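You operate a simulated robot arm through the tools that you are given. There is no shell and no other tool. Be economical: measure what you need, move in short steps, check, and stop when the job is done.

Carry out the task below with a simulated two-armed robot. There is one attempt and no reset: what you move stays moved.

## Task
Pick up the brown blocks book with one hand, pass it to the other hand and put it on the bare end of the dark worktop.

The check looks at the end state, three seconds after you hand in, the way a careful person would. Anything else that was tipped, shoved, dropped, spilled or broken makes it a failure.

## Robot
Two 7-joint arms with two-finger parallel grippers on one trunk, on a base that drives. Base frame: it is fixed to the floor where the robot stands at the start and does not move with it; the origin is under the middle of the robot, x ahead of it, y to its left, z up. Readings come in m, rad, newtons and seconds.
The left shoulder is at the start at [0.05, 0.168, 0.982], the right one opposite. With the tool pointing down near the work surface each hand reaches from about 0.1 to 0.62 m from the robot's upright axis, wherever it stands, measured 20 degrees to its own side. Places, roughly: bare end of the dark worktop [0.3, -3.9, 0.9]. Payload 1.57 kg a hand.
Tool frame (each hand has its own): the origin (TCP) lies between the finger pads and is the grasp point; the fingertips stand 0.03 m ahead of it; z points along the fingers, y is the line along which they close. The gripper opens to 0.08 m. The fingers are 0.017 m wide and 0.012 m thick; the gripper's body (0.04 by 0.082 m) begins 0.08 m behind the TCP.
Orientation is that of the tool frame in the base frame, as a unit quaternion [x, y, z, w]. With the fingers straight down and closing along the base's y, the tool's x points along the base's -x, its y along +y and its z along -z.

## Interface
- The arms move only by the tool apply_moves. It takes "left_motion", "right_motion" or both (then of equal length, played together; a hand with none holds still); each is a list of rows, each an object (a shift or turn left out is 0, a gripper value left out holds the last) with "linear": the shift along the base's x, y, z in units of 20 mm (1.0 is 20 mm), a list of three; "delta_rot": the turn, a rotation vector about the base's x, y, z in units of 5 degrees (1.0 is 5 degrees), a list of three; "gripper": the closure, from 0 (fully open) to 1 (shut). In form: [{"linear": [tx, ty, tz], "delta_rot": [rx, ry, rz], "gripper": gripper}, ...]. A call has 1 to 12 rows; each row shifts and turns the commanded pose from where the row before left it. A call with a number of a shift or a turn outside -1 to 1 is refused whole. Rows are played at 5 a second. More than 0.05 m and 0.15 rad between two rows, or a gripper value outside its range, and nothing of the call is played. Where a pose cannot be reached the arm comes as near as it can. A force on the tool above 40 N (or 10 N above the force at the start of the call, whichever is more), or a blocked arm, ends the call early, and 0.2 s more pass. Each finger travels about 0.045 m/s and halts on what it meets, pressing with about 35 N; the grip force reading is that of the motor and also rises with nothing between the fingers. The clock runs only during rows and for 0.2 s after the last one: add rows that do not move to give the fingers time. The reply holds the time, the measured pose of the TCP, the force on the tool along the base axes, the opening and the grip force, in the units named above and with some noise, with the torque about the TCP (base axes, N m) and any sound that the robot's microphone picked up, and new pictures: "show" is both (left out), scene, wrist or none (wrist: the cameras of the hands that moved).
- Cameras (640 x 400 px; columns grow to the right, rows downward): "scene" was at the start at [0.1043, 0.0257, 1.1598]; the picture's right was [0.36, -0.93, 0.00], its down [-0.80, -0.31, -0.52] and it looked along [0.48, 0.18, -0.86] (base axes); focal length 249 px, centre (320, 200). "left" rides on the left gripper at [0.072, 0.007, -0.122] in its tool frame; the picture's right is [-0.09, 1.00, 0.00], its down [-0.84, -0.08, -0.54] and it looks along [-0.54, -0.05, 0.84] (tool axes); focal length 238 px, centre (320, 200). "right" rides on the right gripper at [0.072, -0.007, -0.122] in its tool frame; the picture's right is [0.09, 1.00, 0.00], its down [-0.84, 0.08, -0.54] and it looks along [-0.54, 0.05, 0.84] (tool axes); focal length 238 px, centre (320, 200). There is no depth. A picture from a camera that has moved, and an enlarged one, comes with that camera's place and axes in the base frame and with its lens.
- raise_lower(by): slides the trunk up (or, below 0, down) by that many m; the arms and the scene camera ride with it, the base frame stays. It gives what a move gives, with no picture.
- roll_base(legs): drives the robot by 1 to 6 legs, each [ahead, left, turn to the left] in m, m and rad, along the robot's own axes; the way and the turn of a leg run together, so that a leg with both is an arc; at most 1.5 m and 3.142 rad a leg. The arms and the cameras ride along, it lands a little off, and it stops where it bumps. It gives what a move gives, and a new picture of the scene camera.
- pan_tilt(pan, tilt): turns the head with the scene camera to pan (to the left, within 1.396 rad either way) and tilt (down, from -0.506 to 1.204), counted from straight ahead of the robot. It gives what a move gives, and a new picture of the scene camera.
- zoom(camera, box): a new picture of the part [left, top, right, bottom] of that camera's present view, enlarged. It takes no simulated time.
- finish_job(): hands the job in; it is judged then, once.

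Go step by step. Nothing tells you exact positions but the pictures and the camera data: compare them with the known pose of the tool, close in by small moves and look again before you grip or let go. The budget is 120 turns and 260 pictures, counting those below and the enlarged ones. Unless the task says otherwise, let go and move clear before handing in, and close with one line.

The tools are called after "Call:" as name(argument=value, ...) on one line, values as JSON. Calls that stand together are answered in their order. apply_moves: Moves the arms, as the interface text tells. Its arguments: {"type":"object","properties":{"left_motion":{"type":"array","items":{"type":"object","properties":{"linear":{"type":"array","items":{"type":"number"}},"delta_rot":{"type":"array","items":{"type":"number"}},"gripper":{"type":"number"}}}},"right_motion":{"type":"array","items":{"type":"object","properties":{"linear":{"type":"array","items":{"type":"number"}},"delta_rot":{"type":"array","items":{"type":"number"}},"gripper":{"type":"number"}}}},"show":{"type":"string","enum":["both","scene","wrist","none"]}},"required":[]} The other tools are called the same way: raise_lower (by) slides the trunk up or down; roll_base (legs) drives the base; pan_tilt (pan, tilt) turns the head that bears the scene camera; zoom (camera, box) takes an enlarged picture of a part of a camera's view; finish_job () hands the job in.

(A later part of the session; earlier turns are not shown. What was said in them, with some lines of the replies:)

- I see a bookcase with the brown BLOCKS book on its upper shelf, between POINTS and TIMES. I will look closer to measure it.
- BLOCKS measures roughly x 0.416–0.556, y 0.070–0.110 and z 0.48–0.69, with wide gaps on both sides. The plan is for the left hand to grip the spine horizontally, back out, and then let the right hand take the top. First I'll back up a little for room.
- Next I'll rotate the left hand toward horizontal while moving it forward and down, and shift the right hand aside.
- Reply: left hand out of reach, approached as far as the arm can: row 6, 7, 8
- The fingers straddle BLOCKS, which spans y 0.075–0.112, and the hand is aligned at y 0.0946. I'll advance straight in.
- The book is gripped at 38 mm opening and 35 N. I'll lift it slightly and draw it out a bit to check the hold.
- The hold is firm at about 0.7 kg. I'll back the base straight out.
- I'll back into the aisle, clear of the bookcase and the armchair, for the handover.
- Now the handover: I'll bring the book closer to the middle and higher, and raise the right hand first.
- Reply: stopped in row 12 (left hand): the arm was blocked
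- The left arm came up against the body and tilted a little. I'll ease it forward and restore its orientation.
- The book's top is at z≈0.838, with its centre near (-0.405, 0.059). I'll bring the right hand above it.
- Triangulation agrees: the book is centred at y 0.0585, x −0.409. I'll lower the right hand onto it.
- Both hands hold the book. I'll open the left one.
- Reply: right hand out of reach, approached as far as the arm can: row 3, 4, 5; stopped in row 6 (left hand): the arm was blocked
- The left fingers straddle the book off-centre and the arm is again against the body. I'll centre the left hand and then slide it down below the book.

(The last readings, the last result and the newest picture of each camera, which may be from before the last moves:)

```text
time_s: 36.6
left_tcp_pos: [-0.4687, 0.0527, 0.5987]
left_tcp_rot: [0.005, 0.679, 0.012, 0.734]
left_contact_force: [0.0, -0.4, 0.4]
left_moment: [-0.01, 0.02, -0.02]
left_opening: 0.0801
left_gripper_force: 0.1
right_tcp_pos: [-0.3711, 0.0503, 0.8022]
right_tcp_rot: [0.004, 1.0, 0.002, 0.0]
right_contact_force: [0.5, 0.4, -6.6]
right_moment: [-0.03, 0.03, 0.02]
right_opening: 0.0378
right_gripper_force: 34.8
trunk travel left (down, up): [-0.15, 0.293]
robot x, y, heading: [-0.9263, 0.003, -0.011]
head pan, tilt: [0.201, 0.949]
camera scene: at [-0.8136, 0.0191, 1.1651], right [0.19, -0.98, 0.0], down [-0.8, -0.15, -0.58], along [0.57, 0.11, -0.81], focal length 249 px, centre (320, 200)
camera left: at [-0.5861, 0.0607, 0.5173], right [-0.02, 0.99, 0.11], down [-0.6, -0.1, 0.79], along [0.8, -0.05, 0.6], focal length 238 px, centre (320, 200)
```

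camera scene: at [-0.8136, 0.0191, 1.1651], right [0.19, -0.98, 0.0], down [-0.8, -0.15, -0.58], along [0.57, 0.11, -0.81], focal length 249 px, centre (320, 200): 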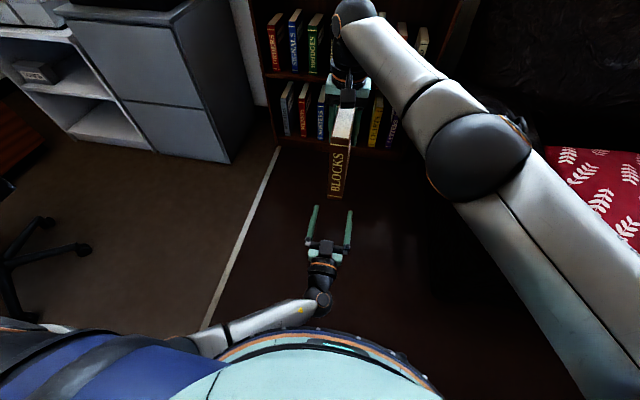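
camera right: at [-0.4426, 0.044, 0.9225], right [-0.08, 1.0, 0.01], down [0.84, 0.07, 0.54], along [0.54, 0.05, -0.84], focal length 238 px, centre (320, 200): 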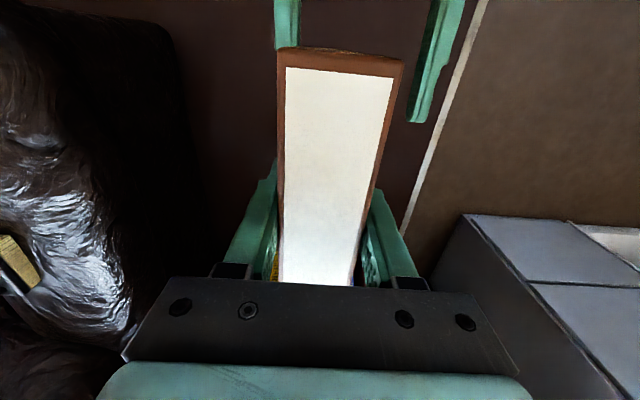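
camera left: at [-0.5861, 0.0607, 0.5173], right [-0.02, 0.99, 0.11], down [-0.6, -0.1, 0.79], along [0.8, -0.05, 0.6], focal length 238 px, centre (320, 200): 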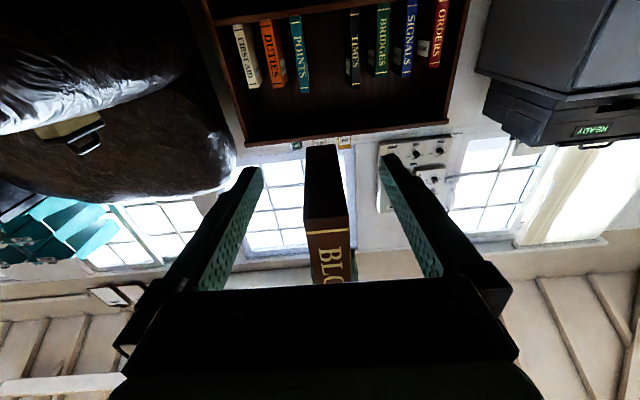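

The right hand alone holds the book and the left is clear. I'll move the left hand aside and fold it back to its starting pose, and bring the right hand in.

Call:
apply_moves(left_motion=[{"linear": [0.3, 1, 0]}, {"linear": [0.3, 1, 0]}, {"linear": [0.3, 1, 0]}, {"linear": [0.3, 1, 0]}, {"linear": [0, 1, 0]}, {"linear": [0, 1, 0]}, {"linear": [0, 0, 0.8]}, {"linear": [0, 0, 0.8]}, {"linear": [0, 0, 0.8], "delta_rot": [0, 1, 0]}, {"linear": [0, 0, 0.8], "delta_rot": [0, 1, 0]}, {"linear": [0, 0, 0.8], "delta_rot": [0, 1, 0]}, {"linear": [0, 0, 0.8], "delta_rot": [0, 1, 0]}], right_motion=[{}, {}, {}, {"linear": [-0.5, -0.5, 0.3]}, {"linear": [-0.5, -0.5, 0.3]}, {"linear": [-0.5, -0.5, 0.3]}, {"linear": [-0.5, -0.5, 0.3]}, {"linear": [-0.5, -0.5, 0.3]}, {"linear": [-0.5, -0.5, 0.3]}, {"linear": [-0.5, -0.5, 0.3]}, {"linear": [-0.5, -0.5, 0.3]}, {"linear": [-0.5, -0.5, 0.3]}], show="scene")

```text
time_s: 39.2
left_tcp_pos: [-0.4466, 0.1684, 0.6929]
left_tcp_rot: [0.006, 0.797, 0.012, 0.604]
left_contact_force: [0.0, 0.6, -0.8]
left_moment: [-0.01, -0.02, -0.02]
left_opening: 0.0798
left_gripper_force: 0.1
right_tcp_pos: [-0.4609, -0.0401, 0.8574]
right_tcp_rot: [0.004, 1.0, 0.003, 0.0]
right_contact_force: [-0.7, 0.5, -6.7]
right_moment: [-0.01, 0.03, 0.01]
right_opening: 0.0376
right_gripper_force: 34.8
trunk travel left (down, up): [-0.15, 0.293]
robot x, y, heading: [-0.9254, 0.0055, -0.006]
head pan, tilt: [0.201, 0.949]
camera scene: at [-0.8137, 0.019, 1.1651], right [0.19, -0.98, 0.0], down [-0.8, -0.15, -0.58], along [0.57, 0.11, -0.81], focal length 249 px, centre (320, 200)
```

scene: 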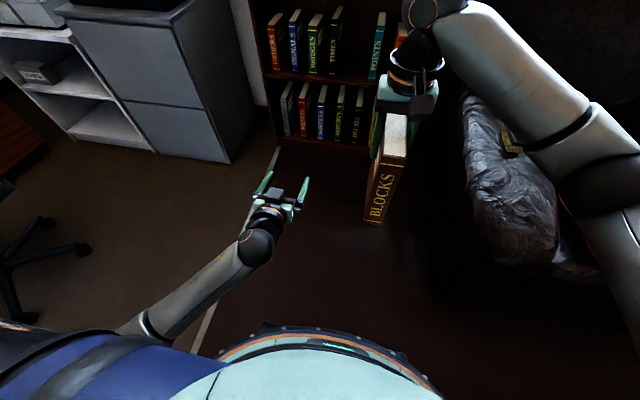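

Call:
apply_moves(left_motion=[{"linear": [0, 0, 0.6], "delta_rot": [0, 1, 0]}, {"linear": [0, 0, 0.6], "delta_rot": [0, 1, 0]}, {"linear": [0, 0, 0.6], "delta_rot": [0, 1, 0]}, {"linear": [-0.5, 0, 0.6], "delta_rot": [0, 1, 0]}, {"linear": [-0.5, 0, 0.6], "delta_rot": [0, 1, 0]}, {"linear": [-0.5, 0, 0.6], "delta_rot": [0, 1, 0]}, {"linear": [-0.5, 0, 0.6], "delta_rot": [0, 1, 0]}, {"linear": [-0.5, 0, 0.6], "delta_rot": [0, 1, 0]}, {"linear": [-0.5, 0, 0.6], "delta_rot": [0, 1, 0]}, {"linear": [-0.5, 0, 0.6], "delta_rot": [0, 1, 0]}, {"linear": [-0.5, 0, 0.6], "delta_rot": [0, 1, 0]}, {"linear": [-0.5, 0, 0.6], "delta_rot": [0, 1, 0]}], right_motion=[{}, {}, {}, {"linear": [-0.5, -0.5, 0]}, {"linear": [-0.5, -0.5, 0]}, {"linear": [-0.5, -0.5, 0]}, {"linear": [-0.5, -0.5, 0]}, {"linear": [-0.5, -0.5, 0]}, {"linear": [-0.5, -0.5, 0]}, {"linear": [0, -0.5, 0]}, {}, {}], show="scene")

Call:
raise_lower(by=0.28)

Call:
pan_tilt(pan=-1.35, tilt=0.5)

```text
time_s: 41.8
left_tcp_pos: [-0.5327, 0.1706, 0.835]
left_tcp_rot: [0.011, 0.992, 0.007, 0.124]
left_contact_force: [-0.3, 0.6, 0.0]
left_moment: [0.01, -0.01, 0.03]
left_opening: 0.08
left_gripper_force: 0.0
right_tcp_pos: [-0.5207, -0.1087, 0.8565]
right_tcp_rot: [0.003, 1.0, 0.001, 0.0]
right_contact_force: [0.0, 0.1, -6.3]
right_moment: [0.0, 0.02, -0.02]
right_opening: 0.0379
right_gripper_force: 35.1
trunk travel left (down, up): [-0.15, 0.293]
robot x, y, heading: [-0.9255, 0.0029, -0.01]
head pan, tilt: [0.201, 0.949]
camera scene: at [-0.8138, 0.0189, 1.1651], right [0.19, -0.98, 0.0], down [-0.8, -0.15, -0.58], along [0.57, 0.11, -0.81], focal length 249 px, centre (320, 200)
```

scene: 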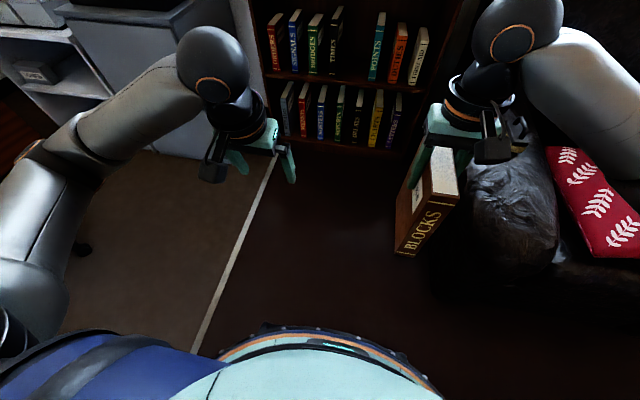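

```text
time_s: 44.6
left_tcp_pos: [-0.5338, 0.1722, 1.1155]
left_tcp_rot: [0.012, 0.992, 0.006, 0.126]
left_contact_force: [0.8, 0.2, 0.6]
left_moment: [-0.01, 0.02, -0.03]
left_opening: 0.08
left_gripper_force: 0.1
right_tcp_pos: [-0.5195, -0.1099, 1.137]
right_tcp_rot: [0.003, 1.0, 0.003, 0.0]
right_contact_force: [0.3, 0.7, -6.6]
right_moment: [0.01, 0.02, 0.0]
right_opening: 0.0378
right_gripper_force: 34.9
trunk travel left (down, up): [-0.43, 0.013]
robot x, y, heading: [-0.928, 0.0034, -0.011]
head pan, tilt: [0.201, 0.949]
```

```text
time_s: 46.2
left_tcp_pos: [-0.5338, 0.1713, 1.116]
left_tcp_rot: [0.012, 0.992, 0.006, 0.125]
left_contact_force: [-0.8, -0.7, 0.3]
left_moment: [0.01, 0.0, 0.03]
left_opening: 0.0799
left_gripper_force: 0.0
right_tcp_pos: [-0.52, -0.1097, 1.1359]
right_tcp_rot: [0.003, 1.0, 0.003, 0.001]
right_contact_force: [1.0, 0.1, -5.5]
right_moment: [0.01, 0.02, 0.01]
right_opening: 0.0379
right_gripper_force: 35.0
trunk travel left (down, up): [-0.43, 0.013]
robot x, y, heading: [-0.9241, 0.0047, -0.012]
head pan, tilt: [-1.349, 0.499]
camera scene: at [-0.8659, -0.0838, 1.4826], right [-0.98, -0.21, 0.0], down [-0.1, 0.47, -0.88], along [0.18, -0.86, -0.48], focal length 249 px, centre (320, 200)
```

scene: 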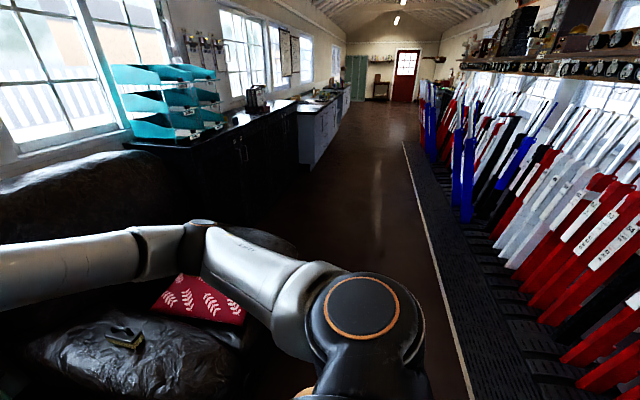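

The path is the aisle, with the chair front at x≈-0.46 and the mat edge at x≈-1.5. I'll back off slightly and strafe right.

Call:
roll_base(legs=[[-0.1, 0, 0.012], [0, -1.4, 0]])

```text
time_s: 59.6
left_tcp_pos: [-0.6392, -1.2454, 1.1157]
left_tcp_rot: [0.01, 0.992, 0.007, 0.126]
left_contact_force: [0.7, 0.3, 0.9]
left_moment: [-0.01, 0.02, 0.01]
left_opening: 0.0802
left_gripper_force: 0.0
right_tcp_pos: [-0.6233, -1.5273, 1.1375]
right_tcp_rot: [0.002, 1.0, 0.003, 0.0]
right_contact_force: [-0.2, -0.2, -6.0]
right_moment: [-0.03, -0.03, -0.01]
right_opening: 0.0382
right_gripper_force: 35.2
trunk travel left (down, up): [-0.43, 0.013]
robot x, y, heading: [-1.0325, -1.4112, -0.01]
head pan, tilt: [-1.349, 0.499]
camera scene: at [-0.9705, -1.5016, 1.4826], right [-0.98, -0.21, 0.0], down [-0.1, 0.47, -0.88], along [0.19, -0.86, -0.48], focal length 249 px, centre (320, 200)
```

scene: 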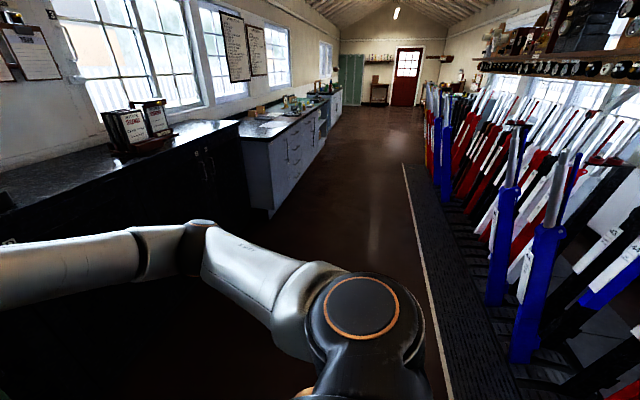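

Call:
roll_base(legs=[[0, -1.4, 0.005], [0, -1.0, 0.005]])

Call:
pan_tilt(pan=-0.1, tilt=0.45)

```text
time_s: 80.8
left_tcp_pos: [-0.648, -3.6383, 1.1153]
left_tcp_rot: [-0.005, 0.992, 0.009, 0.126]
left_contact_force: [-0.2, 0.2, 0.1]
left_moment: [-0.01, 0.0, -0.01]
left_opening: 0.08
left_gripper_force: 0.0
right_tcp_pos: [-0.6247, -3.919, 1.1361]
right_tcp_rot: [-0.013, 1.0, 0.002, -0.001]
right_contact_force: [0.3, 0.0, -6.7]
right_moment: [-0.01, 0.02, 0.01]
right_opening: 0.038
right_gripper_force: 34.7
trunk travel left (down, up): [-0.43, 0.013]
robot x, y, heading: [-1.0364, -3.8195, 0.024]
head pan, tilt: [-1.349, 0.499]
camera scene: at [-0.9712, -3.9037, 1.4826], right [-0.97, -0.24, 0.0], down [-0.12, 0.46, -0.88], along [0.21, -0.85, -0.48], focal length 249 px, centre (320, 200)
```

scene: 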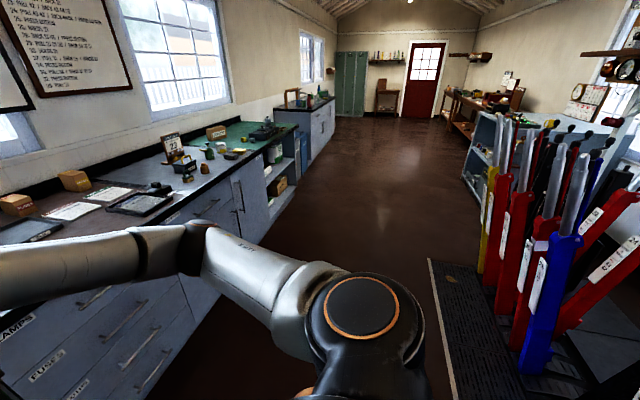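

```text
time_s: 82.2
left_tcp_pos: [-0.6465, -3.638, 1.1154]
left_tcp_rot: [-0.006, 0.992, 0.009, 0.124]
left_contact_force: [0.3, 0.1, 0.3]
left_moment: [0.01, 0.02, 0.01]
left_opening: 0.0801
left_gripper_force: 0.0
right_tcp_pos: [-0.6258, -3.9177, 1.1365]
right_tcp_rot: [-0.013, 1.0, 0.002, 0.0]
right_contact_force: [-0.4, 0.0, -6.7]
right_moment: [0.04, -0.03, 0.0]
right_opening: 0.038
right_gripper_force: 34.6
trunk travel left (down, up): [-0.43, 0.013]
robot x, y, heading: [-1.0386, -3.8172, 0.02]
head pan, tilt: [-0.099, 0.45]
camera scene: at [-0.9016, -3.8224, 1.4871], right [-0.08, -1.0, 0.0], down [-0.43, 0.03, -0.9], along [0.9, -0.07, -0.44], focal length 249 px, centre (320, 200)
```

scene: 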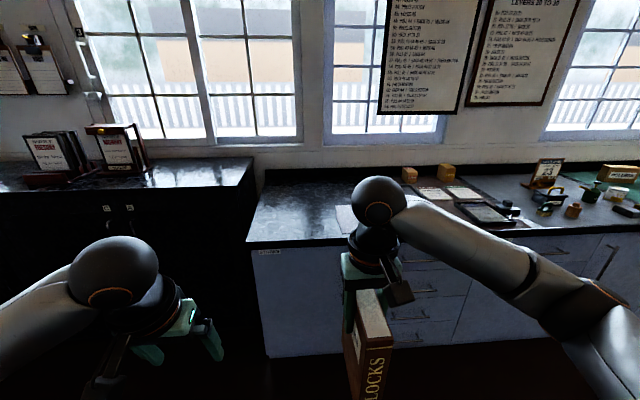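

The target is the bare left end of the grey-cabinet worktop, roughly x -0.04…0.55 and y -3.6…-4.0. I'll shift left a little and drive closer.

Call:
roll_base(legs=[[0, 0.15, -0.02], [0.4, 0, 0]])

Call:
pan_tilt(pan=-0.15, tilt=0.75)

```text
time_s: 86.3
left_tcp_pos: [-0.2455, -3.4942, 1.116]
left_tcp_rot: [0.007, 0.992, 0.006, 0.124]
left_contact_force: [0.4, 0.6, 0.1]
left_moment: [0.03, -0.02, -0.02]
left_opening: 0.0801
left_gripper_force: 0.0
right_tcp_pos: [-0.2296, -3.7755, 1.1363]
right_tcp_rot: [0.0, 1.0, 0.003, 0.0]
right_contact_force: [0.4, -0.9, -6.6]
right_moment: [0.0, 0.02, -0.01]
right_opening: 0.0376
right_gripper_force: 34.9
trunk travel left (down, up): [-0.43, 0.013]
robot x, y, heading: [-0.6373, -3.6626, -0.005]
head pan, tilt: [-0.099, 0.45]
camera scene: at [-0.5032, -3.6727, 1.487], right [-0.1, -0.99, 0.0], down [-0.43, 0.04, -0.9], along [0.9, -0.09, -0.44], focal length 249 px, centre (320, 200)
```

scene: 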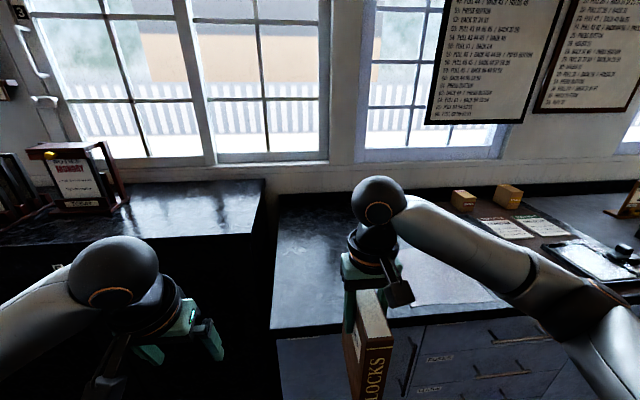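

```text
time_s: 87.1
left_tcp_pos: [-0.2448, -3.4943, 1.1165]
left_tcp_rot: [0.009, 0.992, 0.006, 0.125]
left_contact_force: [0.0, 0.1, 0.8]
left_moment: [0.01, 0.01, 0.0]
left_opening: 0.0799
left_gripper_force: 0.1
right_tcp_pos: [-0.2295, -3.7757, 1.1369]
right_tcp_rot: [-0.001, 1.0, 0.003, 0.001]
right_contact_force: [0.3, -0.3, -6.9]
right_moment: [0.01, 0.01, 0.02]
right_opening: 0.0379
right_gripper_force: 34.9
trunk travel left (down, up): [-0.43, 0.013]
robot x, y, heading: [-0.6413, -3.6637, -0.004]
head pan, tilt: [-0.15, 0.75]
camera scene: at [-0.5133, -3.676, 1.4607], right [-0.15, -0.99, 0.0], down [-0.67, 0.1, -0.73], along [0.72, -0.11, -0.68], focal length 249 px, centre (320, 200)
```

scene: 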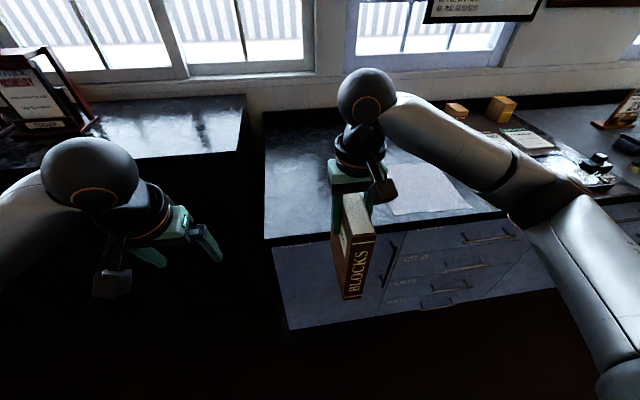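

Triangulation puts the worktop top at z≈0.885, its front edge at x≈-0.043 and its left end at y≈-3.59; the paper starts at y≈-3.99. I'll drive forward, then reach with the arm to about x 0.11, y -3.78.

Call:
roll_base(legs=[[0.23, 0, 0]])

Call:
apply_moves(right_motion=[{"linear": [0.6, 0, 0]}, {"linear": [0.6, 0, 0]}, {"linear": [0.6, 0, 0]}, {"linear": [0.6, 0, 0]}, {"linear": [0.6, 0, 0]}, {"linear": [0.6, 0, 0]}, {"linear": [0.6, 0, 0]}, {"linear": [0.6, 0, 0]}, {}])

```text
time_s: 88.8
left_tcp_pos: [-0.019, -3.4979, 1.1156]
left_tcp_rot: [0.009, 0.992, 0.007, 0.124]
left_contact_force: [0.4, -0.6, 0.2]
left_moment: [0.0, 0.03, -0.03]
left_opening: 0.0802
left_gripper_force: 0.1
right_tcp_pos: [-0.0053, -3.7779, 1.1357]
right_tcp_rot: [0.002, 1.0, 0.003, -0.002]
right_contact_force: [0.7, 0.7, -6.6]
right_moment: [0.0, 0.01, 0.02]
right_opening: 0.0379
right_gripper_force: 35.6
trunk travel left (down, up): [-0.43, 0.013]
robot x, y, heading: [-0.4105, -3.667, -0.01]
head pan, tilt: [-0.15, 0.75]
camera scene: at [-0.2881, -3.6774, 1.4606], right [-0.16, -0.99, 0.0], down [-0.67, 0.11, -0.73], along [0.72, -0.11, -0.68], focal length 249 px, centre (320, 200)
```

scene: 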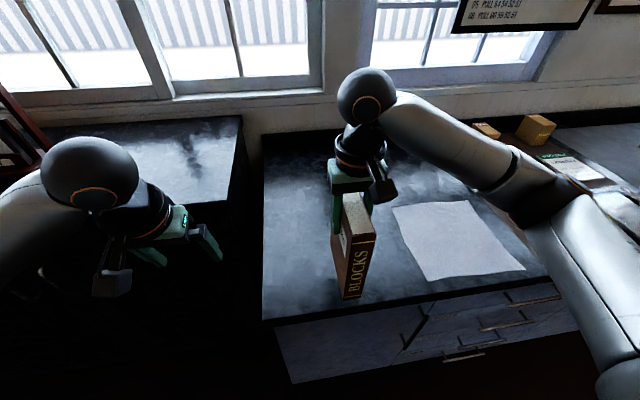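

```text
time_s: 90.8
left_tcp_pos: [-0.0195, -3.4962, 1.1161]
left_tcp_rot: [0.01, 0.992, 0.007, 0.126]
left_contact_force: [-0.8, 0.6, -0.3]
left_moment: [0.02, 0.03, 0.01]
left_opening: 0.0801
left_gripper_force: 0.0
right_tcp_pos: [0.0904, -3.7799, 1.1367]
right_tcp_rot: [0.001, 1.0, 0.002, 0.001]
right_contact_force: [0.2, -0.3, -6.4]
right_moment: [0.02, 0.0, 0.0]
right_opening: 0.038
right_gripper_force: 35.0
trunk travel left (down, up): [-0.43, 0.013]
robot x, y, heading: [-0.4099, -3.6658, -0.01]
head pan, tilt: [-0.15, 0.75]
camera scene: at [-0.289, -3.6775, 1.4607], right [-0.16, -0.99, 0.0], down [-0.67, 0.11, -0.73], along [0.72, -0.11, -0.68], focal length 249 px, centre (320, 200)
camera right: at [0.0183, -3.7861, 1.2568], right [-0.09, 1.0, 0.01], down [0.84, 0.07, 0.54], along [0.54, 0.05, -0.84], focal length 238 px, centre (320, 200)
```

scene: 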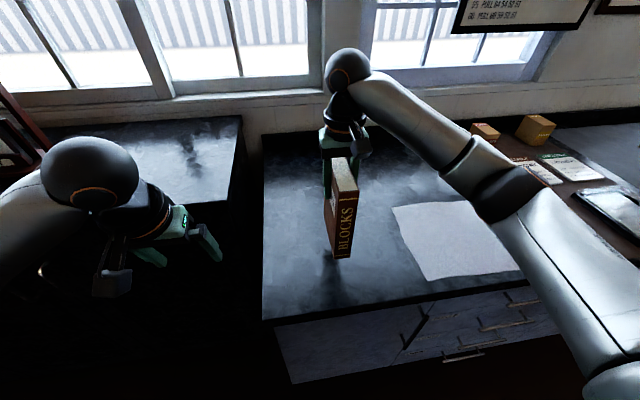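
right: 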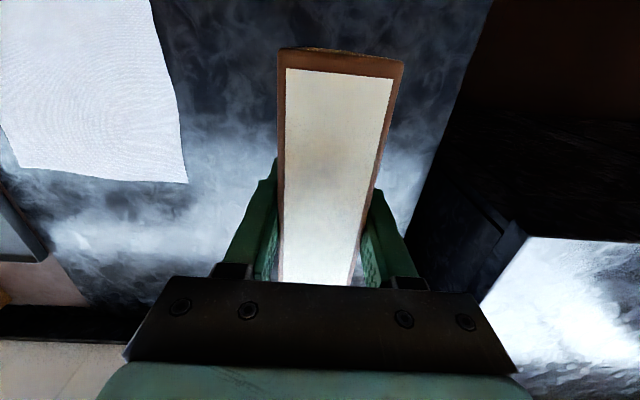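

The book is over the bare end with ~9 cm of gap below it. I'll lower it.

Call:
apply_moves(right_motion=[{"linear": [0.3, 0, -0.3]}, {"linear": [0.3, 0, -0.5]}, {"linear": [0.2, 0, -0.5]}, {"linear": [0, 0, -0.5]}, {"linear": [0, 0, -0.5]}, {"linear": [0, 0, -0.5]}, {"linear": [0, 0, -0.5]}, {}], show="scene")

Call:
zoom(camera="scene", box=[260, 120, 420, 300])

```text
time_s: 92.6
left_tcp_pos: [-0.0205, -3.4969, 1.1161]
left_tcp_rot: [0.009, 0.992, 0.006, 0.125]
left_contact_force: [0.4, 0.8, 0.6]
left_moment: [0.01, 0.03, -0.02]
left_opening: 0.0799
left_gripper_force: 0.1
right_tcp_pos: [0.1072, -3.7785, 1.0696]
right_tcp_rot: [0.001, 1.0, 0.003, 0.0]
right_contact_force: [0.0, 0.3, -6.1]
right_moment: [0.0, 0.01, 0.01]
right_opening: 0.038
right_gripper_force: 34.7
trunk travel left (down, up): [-0.43, 0.013]
robot x, y, heading: [-0.4114, -3.6658, -0.004]
head pan, tilt: [-0.15, 0.75]
camera scene: at [-0.2888, -3.6774, 1.4606], right [-0.16, -0.99, 0.0], down [-0.67, 0.11, -0.73], along [0.72, -0.11, -0.68], focal length 249 px, centre (320, 200)
```

scene: 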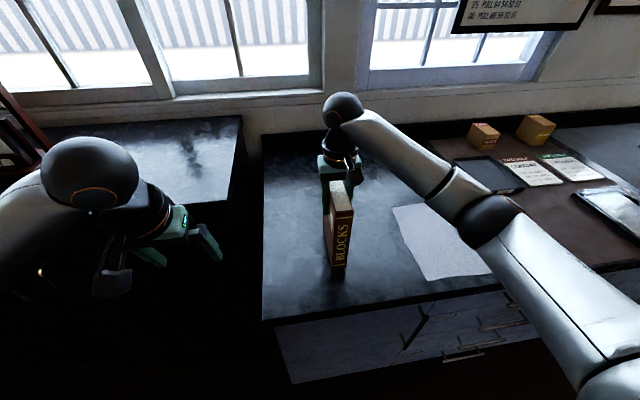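

```text
2.22 times, centred on (340, 210) of scene
camera zoom: at [-0.2888, -3.6774, 1.4606], right [-0.16, -0.99, 0.0], down [-0.67, 0.11, -0.73], along [0.72, -0.11, -0.68], focal length 554 px, centre (276, 178)
```

zoom: 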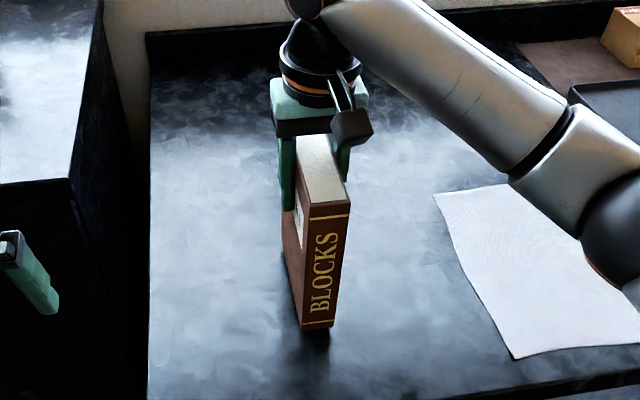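

Call:
apply_moves(right_motion=[{"linear": [0, 0, -0.2]}, {"linear": [0, 0, -0.2]}, {"linear": [0, 0, -0.2]}, {}], show="none")

```text
time_s: 93.6
left_tcp_pos: [-0.0206, -3.497, 1.1157]
left_tcp_rot: [0.01, 0.992, 0.007, 0.125]
left_contact_force: [-0.2, 0.6, 0.8]
left_moment: [0.01, 0.02, 0.0]
left_opening: 0.0797
left_gripper_force: 0.0
right_tcp_pos: [0.1065, -3.7786, 1.0591]
right_tcp_rot: [0.002, 1.0, 0.003, -0.001]
right_contact_force: [-1.3, 0.7, -7.3]
right_moment: [-0.02, -0.01, -0.01]
right_opening: 0.0382
right_gripper_force: 34.9
trunk travel left (down, up): [-0.43, 0.013]
robot x, y, heading: [-0.4118, -3.6681, -0.007]
head pan, tilt: [-0.15, 0.75]
```

Call:
apply_moves(right_motion=[{"linear": [0, 0, -0.15]}, {"linear": [0, 0, -0.15]}, {}], show="none")

Call:
zoom(camera="scene", box=[300, 170, 400, 290])

```text
time_s: 94.4
left_tcp_pos: [-0.0209, -3.4964, 1.1172]
left_tcp_rot: [0.01, 0.992, 0.006, 0.126]
left_contact_force: [-0.2, -0.1, 0.1]
left_moment: [-0.04, -0.01, 0.02]
left_opening: 0.08
left_gripper_force: 0.1
right_tcp_pos: [0.1052, -3.7781, 1.0571]
right_tcp_rot: [0.001, 1.0, 0.003, 0.005]
right_contact_force: [10.8, -3.1, 32.1]
right_moment: [-1.24, 0.77, 0.36]
right_opening: 0.0381
right_gripper_force: 35.1
trunk travel left (down, up): [-0.43, 0.013]
robot x, y, heading: [-0.4122, -3.6687, -0.003]
head pan, tilt: [-0.15, 0.75]
```

```text
3.33 times, centred on (350, 230) of scene
camera zoom: at [-0.2907, -3.6768, 1.4613], right [-0.16, -0.99, 0.0], down [-0.67, 0.11, -0.73], along [0.72, -0.11, -0.68], focal length 831 px, centre (220, 100)
```

zoom: 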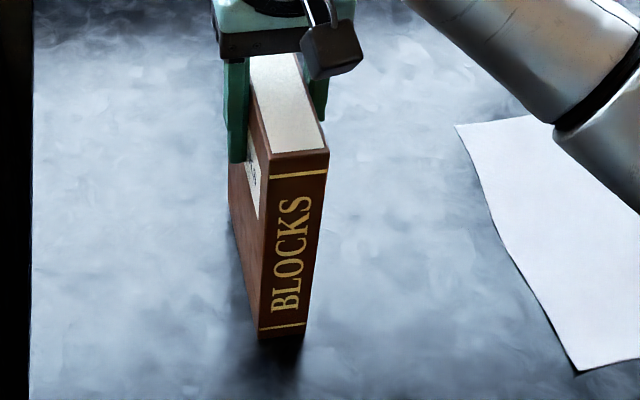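

Contact is made with the worktop. I'll ease the push before releasing.

Call:
apply_moves(right_motion=[{"linear": [0, 0, 0.15]}, {"linear": [0, 0, 0.04]}, {}], show="none")

```text
time_s: 95.2
left_tcp_pos: [-0.0206, -3.497, 1.115]
left_tcp_rot: [0.009, 0.992, 0.006, 0.126]
left_contact_force: [-0.3, -1.1, 0.9]
left_moment: [0.03, 0.03, 0.01]
left_opening: 0.0801
left_gripper_force: 0.1
right_tcp_pos: [0.1048, -3.7782, 1.0568]
right_tcp_rot: [0.002, 1.0, 0.003, 0.001]
right_contact_force: [7.7, -0.4, 12.8]
right_moment: [-0.51, -1.19, 0.11]
right_opening: 0.0378
right_gripper_force: 35.1
trunk travel left (down, up): [-0.43, 0.013]
robot x, y, heading: [-0.4139, -3.6632, -0.009]
head pan, tilt: [-0.15, 0.75]
```

Call:
apply_moves(right_motion=[{"linear": [0, 0, 0.06]}, {"linear": [0.05, 0, 0]}, {}], show="none")

```text
time_s: 96.0
left_tcp_pos: [-0.0223, -3.4974, 1.1171]
left_tcp_rot: [0.009, 0.992, 0.006, 0.127]
left_contact_force: [0.3, -0.7, 0.4]
left_moment: [0.0, 0.0, 0.04]
left_opening: 0.0801
left_gripper_force: 0.2
right_tcp_pos: [0.105, -3.7783, 1.0564]
right_tcp_rot: [0.002, 1.0, 0.002, -0.002]
right_contact_force: [-4.4, -1.8, 7.9]
right_moment: [-0.52, -0.4, -0.2]
right_opening: 0.0379
right_gripper_force: 35.3
trunk travel left (down, up): [-0.43, 0.013]
robot x, y, heading: [-0.4144, -3.6652, -0.005]
head pan, tilt: [-0.15, 0.75]
```

Forces are small now, so I'll open the gripper.

Call:
apply_moves(right_motion=[{"linear": [-0.02, 0, 0.03]}, {"gripper": 0.5}, {"gripper": 0.3}, {"gripper": 0}, {"gripper": 0}, {"gripper": 0}, {}])

```text
time_s: 97.6
left_tcp_pos: [-0.0201, -3.4966, 1.1158]
left_tcp_rot: [0.009, 0.992, 0.006, 0.126]
left_contact_force: [0.0, 0.0, -0.2]
left_moment: [-0.01, 0.0, 0.02]
left_opening: 0.0799
left_gripper_force: 0.0
right_tcp_pos: [0.1054, -3.7779, 1.0567]
right_tcp_rot: [0.002, 1.0, 0.003, 0.001]
right_contact_force: [-0.2, 0.3, -0.7]
right_moment: [0.0, 0.01, 0.01]
right_opening: 0.0801
right_gripper_force: 0.1
trunk travel left (down, up): [-0.43, 0.013]
robot x, y, heading: [-0.4135, -3.6664, -0.009]
head pan, tilt: [-0.15, 0.75]
camera scene: at [-0.2894, -3.6773, 1.4607], right [-0.16, -0.99, 0.0], down [-0.67, 0.11, -0.73], along [0.72, -0.11, -0.68], focal length 249 px, centre (320, 200)
camera right: at [0.0338, -3.7846, 1.1791], right [-0.09, 1.0, 0.01], down [0.84, 0.07, 0.54], along [0.54, 0.05, -0.84], focal length 238 px, centre (320, 200)
```

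scene: 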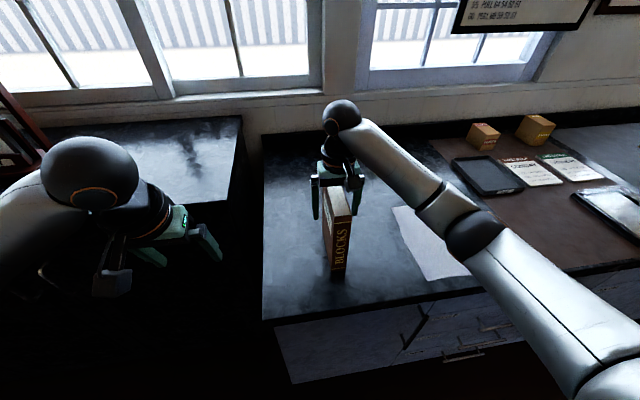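
right: 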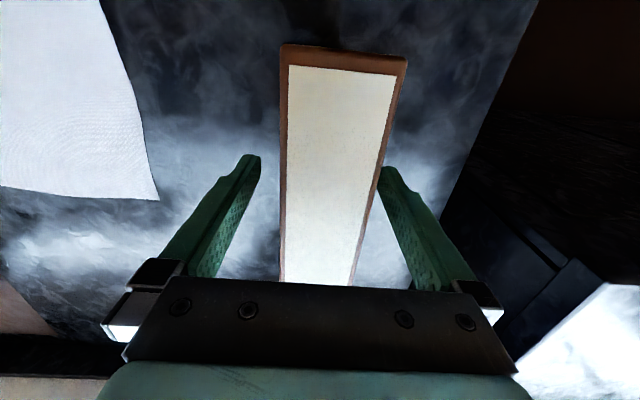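

The book stands free. I'll lift the hand straight up and away.

Call:
apply_moves(right_motion=[{"linear": [0, 0, 0.5]}, {"linear": [0, 0, 0.7]}, {"linear": [0, 0, 0.7]}, {"linear": [0, 0, 0.7]}, {"linear": [0, 0, 0.7]}, {"linear": [0, 0, 0.7]}, {"linear": [0, 0, 0.7]}, {"linear": [-0.3, 0, 0.7]}, {"linear": [-0.5, 0, 0.7]}, {}])

```text
time_s: 99.8
left_tcp_pos: [-0.0197, -3.4969, 1.1159]
left_tcp_rot: [0.009, 0.992, 0.006, 0.126]
left_contact_force: [-1.1, -0.4, 0.9]
left_moment: [0.01, 0.0, -0.01]
left_opening: 0.08
left_gripper_force: 0.2
right_tcp_pos: [0.0908, -3.7771, 1.1812]
right_tcp_rot: [0.002, 1.0, 0.003, 0.0]
right_contact_force: [0.6, 0.1, 0.0]
right_moment: [0.01, 0.0, -0.01]
right_opening: 0.0802
right_gripper_force: 0.0
trunk travel left (down, up): [-0.43, 0.013]
robot x, y, heading: [-0.4085, -3.6639, -0.005]
head pan, tilt: [-0.15, 0.75]
camera scene: at [-0.2892, -3.6772, 1.4607], right [-0.16, -0.99, 0.0], down [-0.67, 0.11, -0.73], along [0.72, -0.11, -0.68], focal length 249 px, centre (320, 200)
camera right: at [0.0189, -3.7847, 1.303], right [-0.09, 1.0, 0.0], down [0.84, 0.07, 0.54], along [0.54, 0.05, -0.84], focal length 238 px, centre (320, 200)
```

scene: 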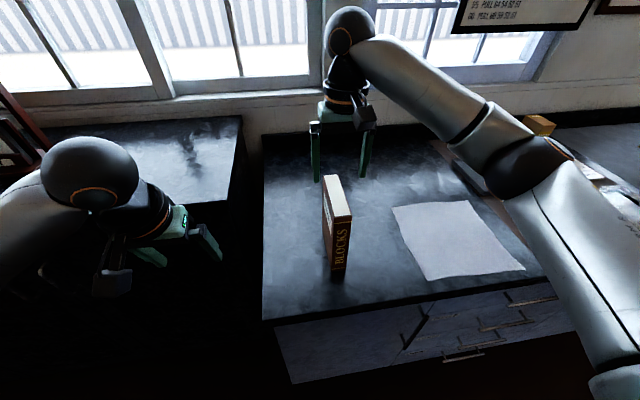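
right: 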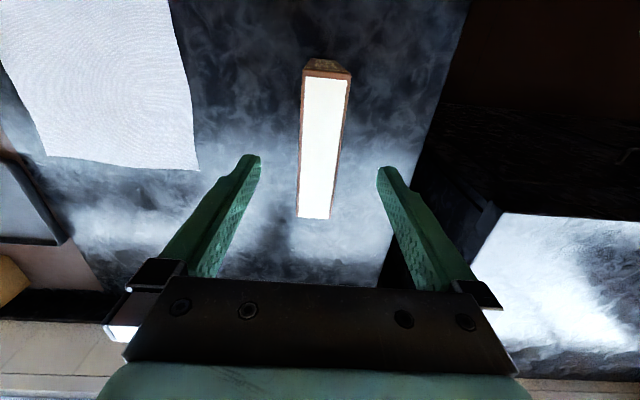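

The book stands upright and stable, and the hand is clear above it. I'll back the robot off for a last look.

Call:
roll_base(legs=[[-0.35, 0, 0]])

```text
time_s: 102.1
left_tcp_pos: [-0.3779, -3.4947, 1.1173]
left_tcp_rot: [0.011, 0.992, 0.007, 0.126]
left_contact_force: [0.0, 0.8, 0.2]
left_moment: [0.05, -0.04, -0.02]
left_opening: 0.0799
left_gripper_force: 0.2
right_tcp_pos: [-0.2677, -3.7753, 1.1813]
right_tcp_rot: [0.003, 1.0, 0.002, 0.001]
right_contact_force: [0.7, -1.3, -0.4]
right_moment: [0.0, -0.02, 0.03]
right_opening: 0.0801
right_gripper_force: 0.1
trunk travel left (down, up): [-0.43, 0.013]
robot x, y, heading: [-0.7675, -3.6582, -0.01]
head pan, tilt: [-0.15, 0.75]
camera scene: at [-0.6476, -3.6748, 1.4608], right [-0.16, -0.99, 0.0], down [-0.67, 0.11, -0.73], along [0.72, -0.12, -0.68], focal length 249 px, centre (320, 200)
```

scene: 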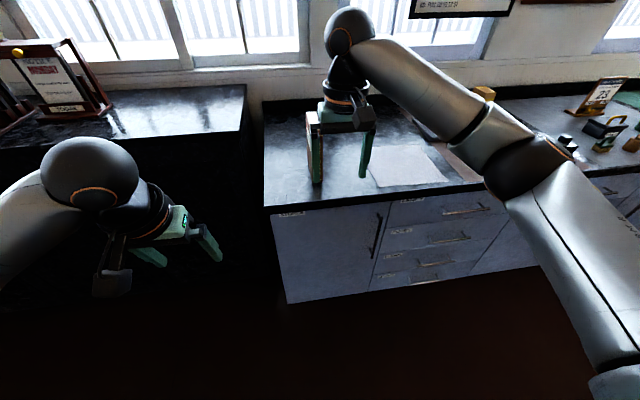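

Call:
zoom(camera="scene", box=[260, 70, 420, 210])

Call:
zoom(camera="right", box=[0, 0, 640, 400])

```text
2.86 times, centred on (340, 140) of scene
camera zoom: at [-0.6476, -3.6748, 1.4608], right [-0.16, -0.99, 0.0], down [-0.67, 0.11, -0.73], along [0.72, -0.12, -0.68], focal length 712 px, centre (263, 371)
```

zoom: 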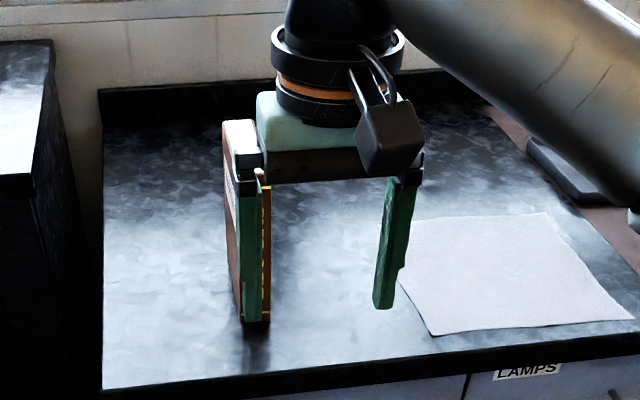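

```text
1.00 times, centred on (320, 200) of right (not enlarged: the box is as wide or as high as the picture)
camera zoom: at [-0.3395, -3.7832, 1.303], right [-0.09, 1.0, 0.01], down [0.84, 0.07, 0.54], along [0.54, 0.05, -0.84], focal length 238 px, centre (320, 200)
```

zoom: 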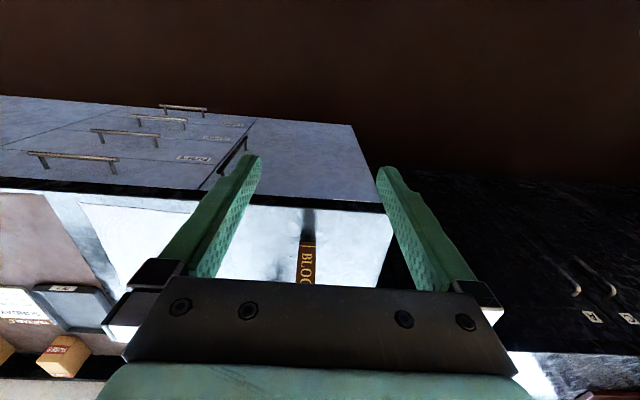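

The book stands upright on the bare end, the paper and everything else on the worktop look undisturbed, and both hands are clear. I'll hand in.

Call:
finish_job()

```text
The job is handed in.
```

The brown BLOCKS book went from the left hand to the right and now stands upright on the bare end of the dark worktop; I saw nothing else disturbed.
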